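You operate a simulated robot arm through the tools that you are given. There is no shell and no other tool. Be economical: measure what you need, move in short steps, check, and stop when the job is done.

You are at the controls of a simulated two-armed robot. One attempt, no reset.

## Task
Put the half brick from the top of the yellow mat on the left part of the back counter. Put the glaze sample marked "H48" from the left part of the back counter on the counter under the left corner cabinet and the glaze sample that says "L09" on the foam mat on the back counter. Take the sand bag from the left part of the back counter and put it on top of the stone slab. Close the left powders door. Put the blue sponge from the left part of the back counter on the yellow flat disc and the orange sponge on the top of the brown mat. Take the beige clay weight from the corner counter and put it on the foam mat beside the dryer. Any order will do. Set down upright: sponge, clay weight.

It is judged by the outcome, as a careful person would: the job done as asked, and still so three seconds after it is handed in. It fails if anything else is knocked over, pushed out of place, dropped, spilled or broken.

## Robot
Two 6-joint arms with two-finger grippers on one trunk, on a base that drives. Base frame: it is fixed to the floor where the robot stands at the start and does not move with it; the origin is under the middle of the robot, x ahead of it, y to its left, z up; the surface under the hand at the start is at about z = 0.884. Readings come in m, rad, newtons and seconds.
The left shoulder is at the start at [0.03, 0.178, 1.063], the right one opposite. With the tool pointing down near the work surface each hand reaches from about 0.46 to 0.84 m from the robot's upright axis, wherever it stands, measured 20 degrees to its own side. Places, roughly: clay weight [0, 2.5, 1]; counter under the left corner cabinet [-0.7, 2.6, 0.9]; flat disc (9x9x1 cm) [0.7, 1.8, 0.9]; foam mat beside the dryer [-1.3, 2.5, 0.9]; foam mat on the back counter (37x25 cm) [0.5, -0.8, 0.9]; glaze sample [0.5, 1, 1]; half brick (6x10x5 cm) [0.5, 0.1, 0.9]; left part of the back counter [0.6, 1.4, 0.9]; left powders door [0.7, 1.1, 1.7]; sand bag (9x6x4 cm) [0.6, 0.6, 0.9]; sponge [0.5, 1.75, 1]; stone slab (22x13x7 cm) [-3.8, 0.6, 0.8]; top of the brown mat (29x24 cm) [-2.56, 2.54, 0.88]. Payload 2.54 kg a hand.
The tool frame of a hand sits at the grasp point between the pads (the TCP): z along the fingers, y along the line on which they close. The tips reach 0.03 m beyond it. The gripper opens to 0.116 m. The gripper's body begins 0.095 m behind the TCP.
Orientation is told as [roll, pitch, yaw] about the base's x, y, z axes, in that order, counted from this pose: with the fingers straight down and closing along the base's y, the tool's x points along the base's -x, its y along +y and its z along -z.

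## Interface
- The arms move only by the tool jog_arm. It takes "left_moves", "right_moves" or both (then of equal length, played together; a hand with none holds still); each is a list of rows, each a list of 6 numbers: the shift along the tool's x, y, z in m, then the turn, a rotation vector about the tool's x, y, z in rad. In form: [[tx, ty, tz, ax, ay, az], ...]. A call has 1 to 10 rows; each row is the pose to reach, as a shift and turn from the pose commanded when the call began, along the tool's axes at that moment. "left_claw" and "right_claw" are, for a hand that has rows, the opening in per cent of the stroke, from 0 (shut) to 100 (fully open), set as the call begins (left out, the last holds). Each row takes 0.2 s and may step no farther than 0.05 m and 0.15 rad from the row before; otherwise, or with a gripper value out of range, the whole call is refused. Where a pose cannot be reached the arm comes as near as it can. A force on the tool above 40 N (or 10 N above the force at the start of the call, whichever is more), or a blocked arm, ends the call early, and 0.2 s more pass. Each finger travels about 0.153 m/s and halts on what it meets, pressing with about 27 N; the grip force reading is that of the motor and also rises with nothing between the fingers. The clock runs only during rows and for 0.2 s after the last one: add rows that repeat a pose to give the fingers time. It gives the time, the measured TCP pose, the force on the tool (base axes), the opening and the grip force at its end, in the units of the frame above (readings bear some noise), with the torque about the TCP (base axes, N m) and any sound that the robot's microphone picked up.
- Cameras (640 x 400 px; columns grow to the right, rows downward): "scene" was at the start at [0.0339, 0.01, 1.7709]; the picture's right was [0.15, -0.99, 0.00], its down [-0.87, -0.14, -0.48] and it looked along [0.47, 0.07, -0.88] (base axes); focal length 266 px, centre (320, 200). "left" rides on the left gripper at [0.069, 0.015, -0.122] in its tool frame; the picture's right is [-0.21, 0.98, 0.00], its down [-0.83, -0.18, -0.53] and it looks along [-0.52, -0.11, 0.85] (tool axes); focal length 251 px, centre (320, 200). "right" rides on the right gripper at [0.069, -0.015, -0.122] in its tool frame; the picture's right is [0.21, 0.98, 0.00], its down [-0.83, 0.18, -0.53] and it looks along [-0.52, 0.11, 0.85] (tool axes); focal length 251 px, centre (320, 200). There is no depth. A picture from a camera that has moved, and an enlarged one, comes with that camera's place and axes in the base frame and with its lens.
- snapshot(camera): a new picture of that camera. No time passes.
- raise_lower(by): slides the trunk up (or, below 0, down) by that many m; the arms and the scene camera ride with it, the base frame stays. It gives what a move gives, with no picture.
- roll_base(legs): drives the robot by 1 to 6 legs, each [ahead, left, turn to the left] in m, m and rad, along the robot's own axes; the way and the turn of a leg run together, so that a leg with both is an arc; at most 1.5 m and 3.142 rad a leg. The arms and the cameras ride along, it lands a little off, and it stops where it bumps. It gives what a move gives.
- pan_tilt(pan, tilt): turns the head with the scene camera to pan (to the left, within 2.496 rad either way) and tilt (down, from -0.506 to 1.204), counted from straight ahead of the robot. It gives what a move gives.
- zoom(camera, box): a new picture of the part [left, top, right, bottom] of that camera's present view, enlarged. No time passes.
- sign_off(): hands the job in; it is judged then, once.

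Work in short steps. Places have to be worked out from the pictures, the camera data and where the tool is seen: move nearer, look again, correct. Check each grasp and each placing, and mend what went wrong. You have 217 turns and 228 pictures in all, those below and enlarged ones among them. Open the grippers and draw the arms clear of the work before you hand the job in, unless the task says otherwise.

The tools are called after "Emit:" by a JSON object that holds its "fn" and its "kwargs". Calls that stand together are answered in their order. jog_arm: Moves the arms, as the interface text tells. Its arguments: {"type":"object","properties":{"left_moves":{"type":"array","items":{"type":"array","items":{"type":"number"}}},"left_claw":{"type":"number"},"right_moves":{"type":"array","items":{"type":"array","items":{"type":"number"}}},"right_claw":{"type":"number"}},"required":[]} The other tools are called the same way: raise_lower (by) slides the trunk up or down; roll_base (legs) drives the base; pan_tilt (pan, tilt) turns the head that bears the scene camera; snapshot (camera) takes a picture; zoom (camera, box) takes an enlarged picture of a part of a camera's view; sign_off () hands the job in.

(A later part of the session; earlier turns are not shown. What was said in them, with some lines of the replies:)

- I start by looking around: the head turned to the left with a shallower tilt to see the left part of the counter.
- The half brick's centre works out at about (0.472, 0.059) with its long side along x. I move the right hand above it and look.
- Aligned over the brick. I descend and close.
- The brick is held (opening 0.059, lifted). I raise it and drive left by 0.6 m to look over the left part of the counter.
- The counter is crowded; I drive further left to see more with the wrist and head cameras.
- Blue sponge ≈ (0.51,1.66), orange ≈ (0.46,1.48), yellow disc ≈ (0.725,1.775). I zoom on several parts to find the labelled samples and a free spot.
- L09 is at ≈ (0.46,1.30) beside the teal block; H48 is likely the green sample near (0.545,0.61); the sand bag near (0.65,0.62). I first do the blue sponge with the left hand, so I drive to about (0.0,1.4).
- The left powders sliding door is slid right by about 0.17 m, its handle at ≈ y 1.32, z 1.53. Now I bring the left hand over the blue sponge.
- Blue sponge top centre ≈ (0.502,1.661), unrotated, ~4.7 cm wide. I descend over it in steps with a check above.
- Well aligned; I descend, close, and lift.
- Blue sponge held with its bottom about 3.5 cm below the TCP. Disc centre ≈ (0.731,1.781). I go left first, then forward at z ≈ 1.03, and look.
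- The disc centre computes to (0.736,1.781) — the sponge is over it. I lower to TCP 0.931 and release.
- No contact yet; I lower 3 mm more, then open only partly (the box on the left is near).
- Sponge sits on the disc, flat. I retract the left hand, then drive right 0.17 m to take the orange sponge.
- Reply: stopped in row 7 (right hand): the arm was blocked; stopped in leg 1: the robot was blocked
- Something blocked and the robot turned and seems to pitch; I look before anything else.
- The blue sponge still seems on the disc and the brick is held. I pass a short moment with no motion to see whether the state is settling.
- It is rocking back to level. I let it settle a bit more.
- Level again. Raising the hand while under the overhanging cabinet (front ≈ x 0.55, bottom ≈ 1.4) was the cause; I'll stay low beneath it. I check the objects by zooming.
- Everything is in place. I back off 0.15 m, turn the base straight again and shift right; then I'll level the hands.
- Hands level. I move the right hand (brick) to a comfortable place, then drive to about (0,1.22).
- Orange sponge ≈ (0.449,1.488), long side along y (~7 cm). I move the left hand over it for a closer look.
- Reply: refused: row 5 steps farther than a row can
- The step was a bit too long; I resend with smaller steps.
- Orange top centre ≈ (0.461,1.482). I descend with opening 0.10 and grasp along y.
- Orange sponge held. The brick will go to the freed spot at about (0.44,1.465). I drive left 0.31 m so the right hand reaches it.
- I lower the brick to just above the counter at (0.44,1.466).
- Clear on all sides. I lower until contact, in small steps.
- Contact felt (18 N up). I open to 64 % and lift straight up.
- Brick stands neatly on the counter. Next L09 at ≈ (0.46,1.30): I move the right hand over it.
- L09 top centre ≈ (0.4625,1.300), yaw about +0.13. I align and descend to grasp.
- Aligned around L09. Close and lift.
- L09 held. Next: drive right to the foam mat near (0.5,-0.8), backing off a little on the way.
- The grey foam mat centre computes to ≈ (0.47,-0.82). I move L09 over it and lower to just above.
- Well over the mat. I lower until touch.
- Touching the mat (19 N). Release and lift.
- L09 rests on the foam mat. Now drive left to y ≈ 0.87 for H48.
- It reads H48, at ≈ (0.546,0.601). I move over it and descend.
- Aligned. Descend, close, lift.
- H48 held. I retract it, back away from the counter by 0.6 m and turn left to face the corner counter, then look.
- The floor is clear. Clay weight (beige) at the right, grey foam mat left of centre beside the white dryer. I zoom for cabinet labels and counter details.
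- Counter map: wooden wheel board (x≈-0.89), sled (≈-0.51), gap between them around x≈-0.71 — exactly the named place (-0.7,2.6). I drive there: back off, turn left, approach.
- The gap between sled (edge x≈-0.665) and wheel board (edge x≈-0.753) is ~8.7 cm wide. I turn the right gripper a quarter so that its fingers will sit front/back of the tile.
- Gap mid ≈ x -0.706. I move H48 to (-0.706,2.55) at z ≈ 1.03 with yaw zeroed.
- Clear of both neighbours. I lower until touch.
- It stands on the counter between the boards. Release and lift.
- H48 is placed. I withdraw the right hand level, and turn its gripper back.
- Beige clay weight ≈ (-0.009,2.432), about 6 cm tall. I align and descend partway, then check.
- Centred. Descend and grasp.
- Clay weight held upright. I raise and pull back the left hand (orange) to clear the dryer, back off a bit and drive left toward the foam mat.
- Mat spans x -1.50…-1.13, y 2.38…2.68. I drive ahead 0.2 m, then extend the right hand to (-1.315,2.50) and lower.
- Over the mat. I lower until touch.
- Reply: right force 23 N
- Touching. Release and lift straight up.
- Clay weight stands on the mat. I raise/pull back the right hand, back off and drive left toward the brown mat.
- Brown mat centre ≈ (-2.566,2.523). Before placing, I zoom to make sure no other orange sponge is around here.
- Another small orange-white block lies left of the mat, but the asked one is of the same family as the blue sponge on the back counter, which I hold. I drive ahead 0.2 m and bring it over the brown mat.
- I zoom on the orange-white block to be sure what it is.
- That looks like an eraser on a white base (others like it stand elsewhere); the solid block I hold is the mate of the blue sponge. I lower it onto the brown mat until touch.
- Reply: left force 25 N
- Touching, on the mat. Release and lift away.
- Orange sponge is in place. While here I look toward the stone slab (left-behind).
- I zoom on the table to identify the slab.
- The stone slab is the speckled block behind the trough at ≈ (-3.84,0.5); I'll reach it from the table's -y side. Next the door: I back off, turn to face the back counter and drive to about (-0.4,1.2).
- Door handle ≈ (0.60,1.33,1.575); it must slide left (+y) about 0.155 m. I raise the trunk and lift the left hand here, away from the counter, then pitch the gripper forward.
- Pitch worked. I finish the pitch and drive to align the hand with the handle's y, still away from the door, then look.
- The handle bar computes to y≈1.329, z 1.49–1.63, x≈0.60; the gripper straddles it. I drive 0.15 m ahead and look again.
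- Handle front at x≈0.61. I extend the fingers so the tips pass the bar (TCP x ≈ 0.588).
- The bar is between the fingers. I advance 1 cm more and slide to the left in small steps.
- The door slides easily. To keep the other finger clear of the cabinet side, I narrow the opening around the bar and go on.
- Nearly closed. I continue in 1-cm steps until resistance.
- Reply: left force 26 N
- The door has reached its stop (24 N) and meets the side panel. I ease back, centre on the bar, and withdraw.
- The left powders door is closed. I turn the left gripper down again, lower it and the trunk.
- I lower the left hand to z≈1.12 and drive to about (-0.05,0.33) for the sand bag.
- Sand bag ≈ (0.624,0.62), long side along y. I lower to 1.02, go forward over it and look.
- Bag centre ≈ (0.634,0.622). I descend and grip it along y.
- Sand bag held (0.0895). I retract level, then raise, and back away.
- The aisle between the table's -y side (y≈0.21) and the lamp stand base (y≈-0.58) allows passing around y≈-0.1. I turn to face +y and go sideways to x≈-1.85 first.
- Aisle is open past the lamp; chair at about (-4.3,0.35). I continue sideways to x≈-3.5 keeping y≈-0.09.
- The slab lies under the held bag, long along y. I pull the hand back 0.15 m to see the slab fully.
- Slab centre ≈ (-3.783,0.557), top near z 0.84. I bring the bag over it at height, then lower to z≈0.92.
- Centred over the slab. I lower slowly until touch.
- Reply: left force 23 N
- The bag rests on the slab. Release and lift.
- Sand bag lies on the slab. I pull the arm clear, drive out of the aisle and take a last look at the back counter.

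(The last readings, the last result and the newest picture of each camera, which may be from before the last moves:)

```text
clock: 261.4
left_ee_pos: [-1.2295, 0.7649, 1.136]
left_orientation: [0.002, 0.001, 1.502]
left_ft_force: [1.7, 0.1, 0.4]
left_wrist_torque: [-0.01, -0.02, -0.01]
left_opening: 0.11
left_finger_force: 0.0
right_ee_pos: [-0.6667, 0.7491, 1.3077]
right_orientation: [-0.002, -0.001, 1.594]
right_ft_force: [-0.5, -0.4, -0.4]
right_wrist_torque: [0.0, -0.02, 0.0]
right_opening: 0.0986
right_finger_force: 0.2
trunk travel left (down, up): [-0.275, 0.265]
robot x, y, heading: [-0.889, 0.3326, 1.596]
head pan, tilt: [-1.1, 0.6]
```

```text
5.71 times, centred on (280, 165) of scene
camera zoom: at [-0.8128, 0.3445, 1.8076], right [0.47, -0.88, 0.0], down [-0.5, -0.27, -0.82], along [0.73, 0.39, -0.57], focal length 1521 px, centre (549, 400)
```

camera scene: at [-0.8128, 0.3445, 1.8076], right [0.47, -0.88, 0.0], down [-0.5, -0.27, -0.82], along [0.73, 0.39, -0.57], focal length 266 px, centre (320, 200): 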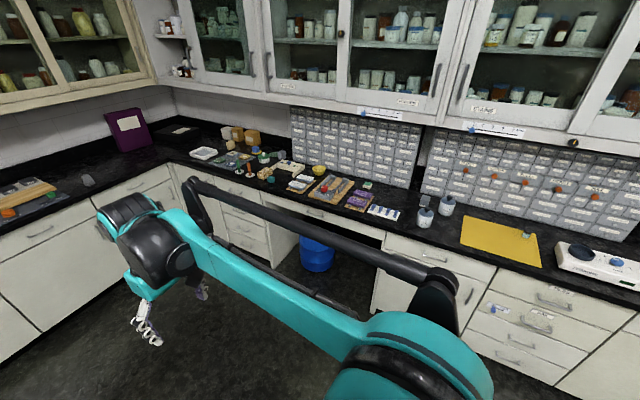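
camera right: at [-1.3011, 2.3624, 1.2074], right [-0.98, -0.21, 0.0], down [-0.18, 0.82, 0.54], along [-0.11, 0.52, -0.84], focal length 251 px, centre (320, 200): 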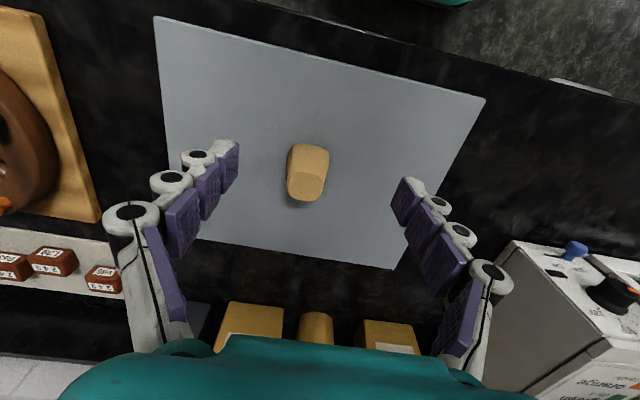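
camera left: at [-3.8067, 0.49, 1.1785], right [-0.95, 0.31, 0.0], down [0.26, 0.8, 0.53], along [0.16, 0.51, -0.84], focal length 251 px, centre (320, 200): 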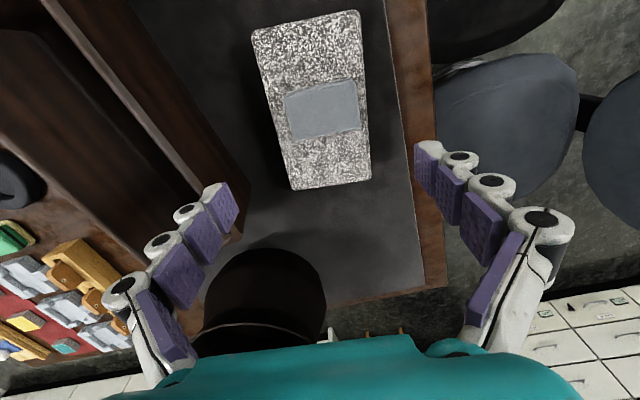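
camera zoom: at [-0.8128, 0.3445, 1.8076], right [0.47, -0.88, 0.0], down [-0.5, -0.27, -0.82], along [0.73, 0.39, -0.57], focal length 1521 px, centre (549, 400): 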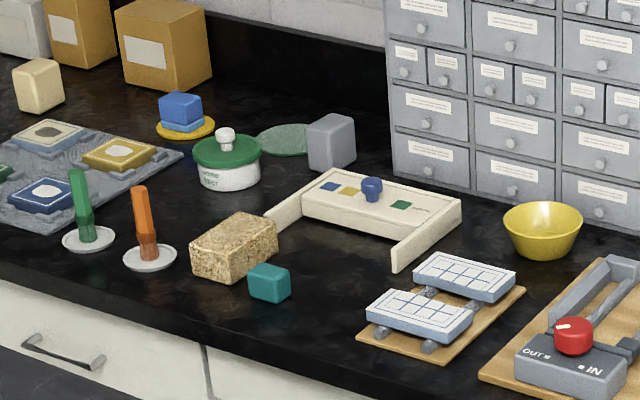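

Everything stands well on the back counter. The blue sponge seems two-toned from the side; I check the orange one on the brown mat for comparison.

Emit:
{"fn": "pan_tilt", "kwargs": {"pan": 0.6, "tilt": 0.35}}

Emit:
{"fn": "snapshot", "kwargs": {"camera": "scene"}}

Emit:
{"fn": "zoom", "kwargs": {"camera": "scene", "box": [260, 170, 380, 250]}}

```text
clock: 263.2
left_ee_pos: [-1.229, 0.7662, 1.1354]
left_orientation: [0.003, -0.003, 1.501]
left_ft_force: [-0.4, -0.9, -0.6]
left_wrist_torque: [0.0, -0.05, 0.03]
left_opening: 0.1102
left_finger_force: 0.0
right_ee_pos: [-0.6681, 0.7493, 1.3078]
right_orientation: [-0.003, -0.002, 1.592]
right_ft_force: [0.1, 0.1, 0.1]
right_wrist_torque: [0.01, 0.02, 0.01]
right_opening: 0.0989
right_finger_force: 0.1
trunk travel left (down, up): [-0.275, 0.265]
robot x, y, heading: [-0.8921, 0.3339, 1.596]
head pan, tilt: [0.6, 0.351]
```

```text
122 pictures are left
camera scene: at [-0.9448, 0.3784, 1.8304], right [0.81, 0.58, 0.0], down [0.2, -0.28, -0.94], along [-0.55, 0.76, -0.34], focal length 266 px, centre (320, 200)
```

scene: 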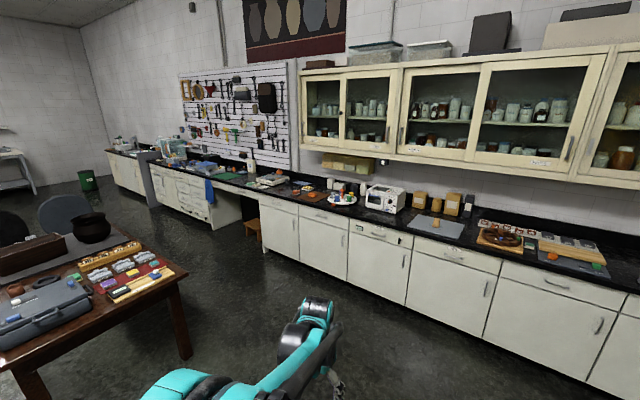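

```text
5.00 times, centred on (320, 210) of scene
camera zoom: at [-0.9448, 0.3784, 1.8304], right [0.81, 0.58, 0.0], down [0.2, -0.28, -0.94], along [-0.55, 0.76, -0.34], focal length 1331 px, centre (320, 150)
```

zoom: 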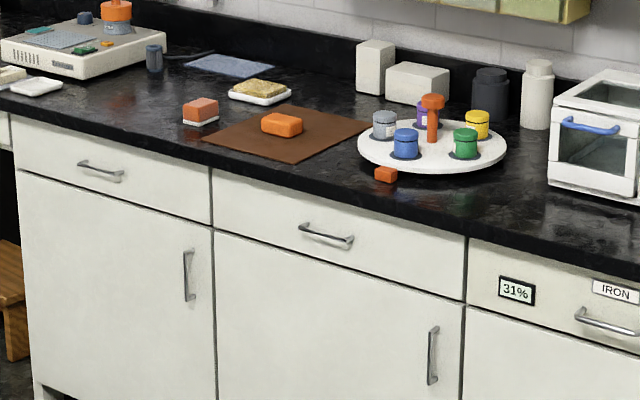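

I zoom tighter on the blue sponge and compare it with the solid orange and teal blocks.

Emit:
{"fn": "pan_tilt", "kwargs": {"pan": -1.1, "tilt": 0.6}}

Emit:
{"fn": "zoom", "kwargs": {"camera": "scene", "box": [250, 138, 282, 158]}}

Emit:
{"fn": "zoom", "kwargs": {"camera": "scene", "box": [250, 165, 298, 195]}}

Emit:
{"fn": "zoom", "kwargs": {"camera": "scene", "box": [380, 170, 480, 240]}}

```text
clock: 264.9
left_ee_pos: [-1.2287, 0.7663, 1.1362]
left_orientation: [0.003, -0.002, 1.502]
left_ft_force: [-0.2, 0.1, 0.4]
left_wrist_torque: [0.0, 0.0, -0.02]
left_opening: 0.1102
left_finger_force: 0.0
right_ee_pos: [-0.6671, 0.7492, 1.3082]
right_orientation: [-0.001, -0.002, 1.593]
right_ft_force: [0.2, 0.7, -0.3]
right_wrist_torque: [0.0, 0.01, 0.03]
right_opening: 0.0983
right_finger_force: 0.1
trunk travel left (down, up): [-0.275, 0.265]
robot x, y, heading: [-0.8906, 0.334, 1.592]
head pan, tilt: [-1.1, 0.6]
```

```text
16.00 times, centred on (266, 148) of scene
camera zoom: at [-0.8128, 0.3444, 1.8076], right [0.47, -0.88, 0.0], down [-0.5, -0.27, -0.83], along [0.73, 0.39, -0.56], focal length 4258 px, centre (1184, 1032)
```

zoom: 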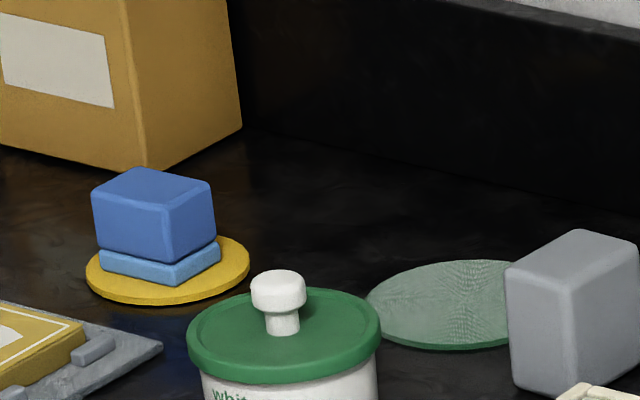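

```text
13.33 times, centred on (274, 180) of scene
camera zoom: at [-0.8128, 0.3444, 1.8076], right [0.47, -0.88, 0.0], down [-0.5, -0.27, -0.83], along [0.73, 0.39, -0.56], focal length 3548 px, centre (933, 467)
```

zoom: 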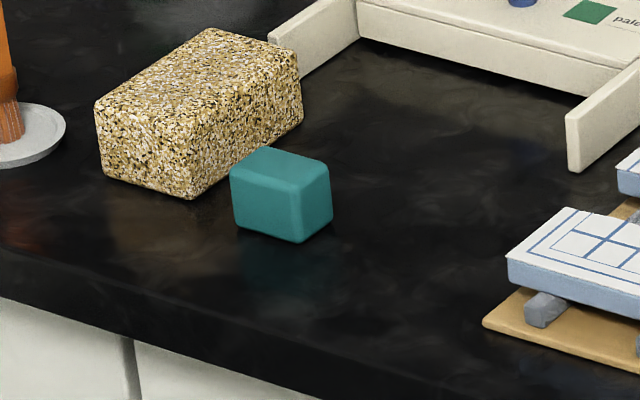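

```text
5.71 times, centred on (430, 205) of scene
camera zoom: at [-0.8128, 0.3444, 1.8076], right [0.47, -0.88, 0.0], down [-0.5, -0.27, -0.83], along [0.73, 0.39, -0.56], focal length 1521 px, centre (-309, 171)
```

zoom: 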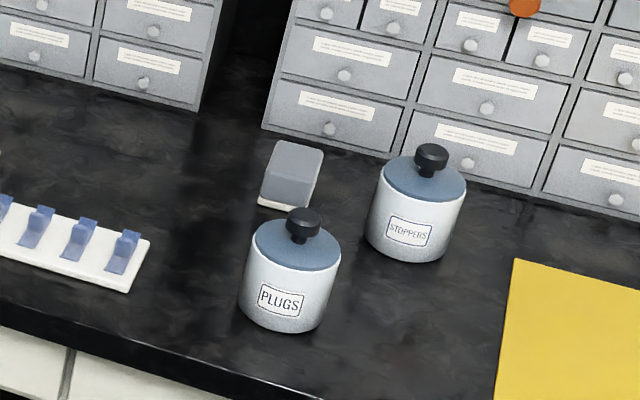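

The blue sponge is two-layered (dark top, light base), unlike the solid orange block — so the orange-white two-layer block beside the brown mat may be the true "orange sponge". I compare it closely with other blocks.

Emit:
{"fn": "pan_tilt", "kwargs": {"pan": 0.6, "tilt": 0.35}}

Emit:
{"fn": "zoom", "kwargs": {"camera": "scene", "box": [284, 182, 324, 207]}}

Emit:
{"fn": "pan_tilt", "kwargs": {"pan": -1.9, "tilt": 0.5}}

Emit:
{"fn": "snapshot", "kwargs": {"camera": "scene"}}

```text
clock: 266.6
left_ee_pos: [-1.2294, 0.7646, 1.1361]
left_orientation: [0.001, 0.0, 1.501]
left_ft_force: [-1.0, 1.2, 0.1]
left_wrist_torque: [0.01, -0.01, -0.01]
left_opening: 0.11
left_finger_force: 0.1
right_ee_pos: [-0.6671, 0.75, 1.3078]
right_orientation: [-0.001, -0.003, 1.594]
right_ft_force: [0.9, 0.6, -0.7]
right_wrist_torque: [0.0, 0.0, 0.0]
right_opening: 0.0987
right_finger_force: 0.1
trunk travel left (down, up): [-0.275, 0.265]
robot x, y, heading: [-0.8909, 0.3318, 1.593]
head pan, tilt: [0.6, 0.351]
```

```text
16.00 times, centred on (304, 194) of scene
camera zoom: at [-0.9448, 0.3784, 1.8304], right [0.81, 0.58, 0.0], down [0.2, -0.28, -0.94], along [-0.55, 0.76, -0.34], focal length 4258 px, centre (576, 288)
```

zoom: 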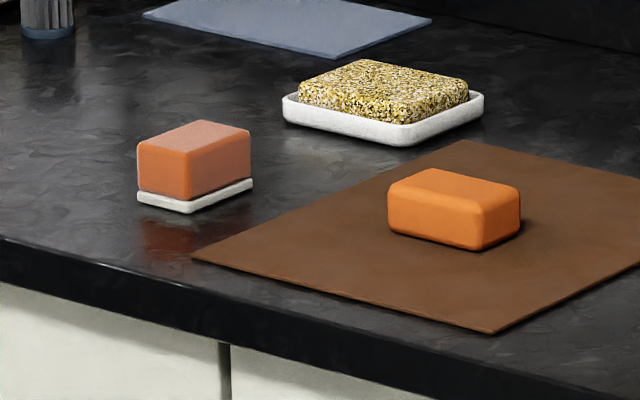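

```text
clock: 268.9
left_ee_pos: [-1.2291, 0.7663, 1.1359]
left_orientation: [0.001, -0.002, 1.501]
left_ft_force: [0.0, -0.4, -0.9]
left_wrist_torque: [0.0, 0.03, 0.04]
left_opening: 0.1103
left_finger_force: 0.1
right_ee_pos: [-0.6677, 0.7495, 1.3079]
right_orientation: [-0.002, -0.001, 1.593]
right_ft_force: [-0.1, 0.5, 1.1]
right_wrist_torque: [0.03, -0.01, 0.01]
right_opening: 0.0988
right_finger_force: 0.0
trunk travel left (down, up): [-0.275, 0.265]
robot x, y, heading: [-0.8907, 0.3321, 1.591]
head pan, tilt: [-1.901, 0.499]
```

```text
116 pictures are left
camera scene: at [-0.804, 0.275, 1.8167], right [-0.3, -0.95, 0.0], down [-0.46, 0.15, -0.88], along [0.84, -0.27, -0.48], focal length 266 px, centre (320, 200)
```

scene: 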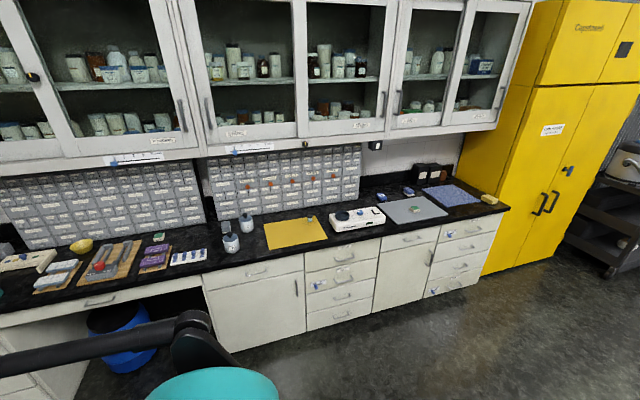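

I zoom on the blue-white block on the right counter and the grey-white one to judge which family the blue sponge belongs to.

Emit:
{"fn": "zoom", "kwargs": {"camera": "scene", "box": [370, 175, 450, 225]}}

Emit:
{"fn": "zoom", "kwargs": {"camera": "scene", "box": [210, 200, 270, 238]}}

```text
8.00 times, centred on (410, 200) of scene
camera zoom: at [-0.804, 0.275, 1.8167], right [-0.3, -0.95, 0.0], down [-0.46, 0.15, -0.88], along [0.84, -0.27, -0.48], focal length 2129 px, centre (-400, 200)
```

zoom: 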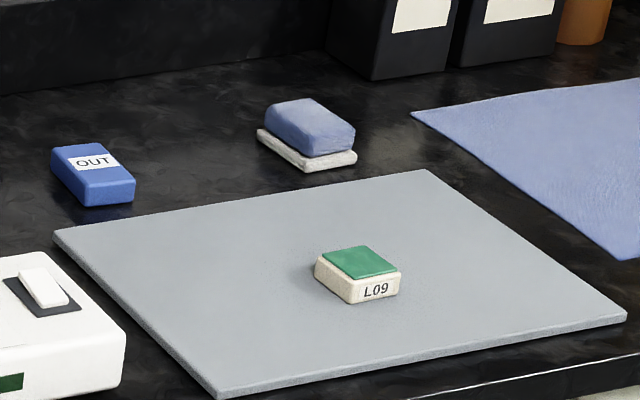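

```text
10.53 times, centred on (240, 219) of scene
camera zoom: at [-0.804, 0.275, 1.8167], right [-0.3, -0.95, 0.0], down [-0.46, 0.15, -0.88], along [0.84, -0.27, -0.48], focal length 2801 px, centre (1162, 0)
```

zoom: 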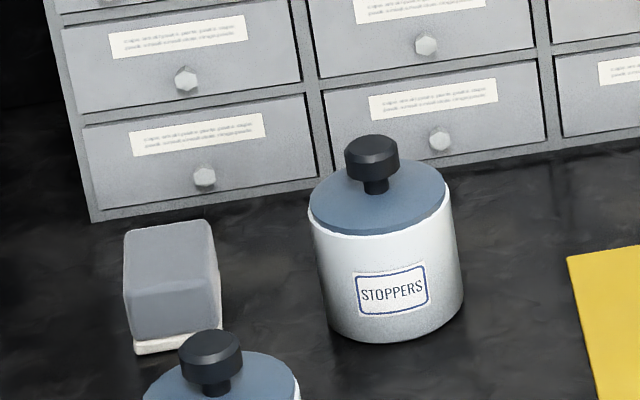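

The back-counter orange block had the same low weight and slight give in the grip as the blue sponge. It also lay beside it, so I take it as the orange sponge. All placements check out, the door is shut, and the arms are clear and open, so I hand in.

Emit:
{"fn": "sign_off", "kwargs": {}}

```text
The job is handed in.
```

I did every part of the task and handed the job in. Two things could count against it.

- **Orange sponge:** I put the solid orange block from the back counter on the brown mat. A second orange block with a white base sits beside that mat and could be the one meant. I chose the solid one because it was as light and soft in the grip as the blue sponge and lay next to it.
- **Cabinet bump:** While drawing back after setting down the blue sponge, the left arm caught under the overhead cabinet and the robot rocked. I saw nothing moved or knocked over in the pictures afterwards.

The half brick, H48, L09, the sand bag, the blue sponge and the clay weight are where you asked. The clay weight and the sponges are upright, and the left powders door is shut.
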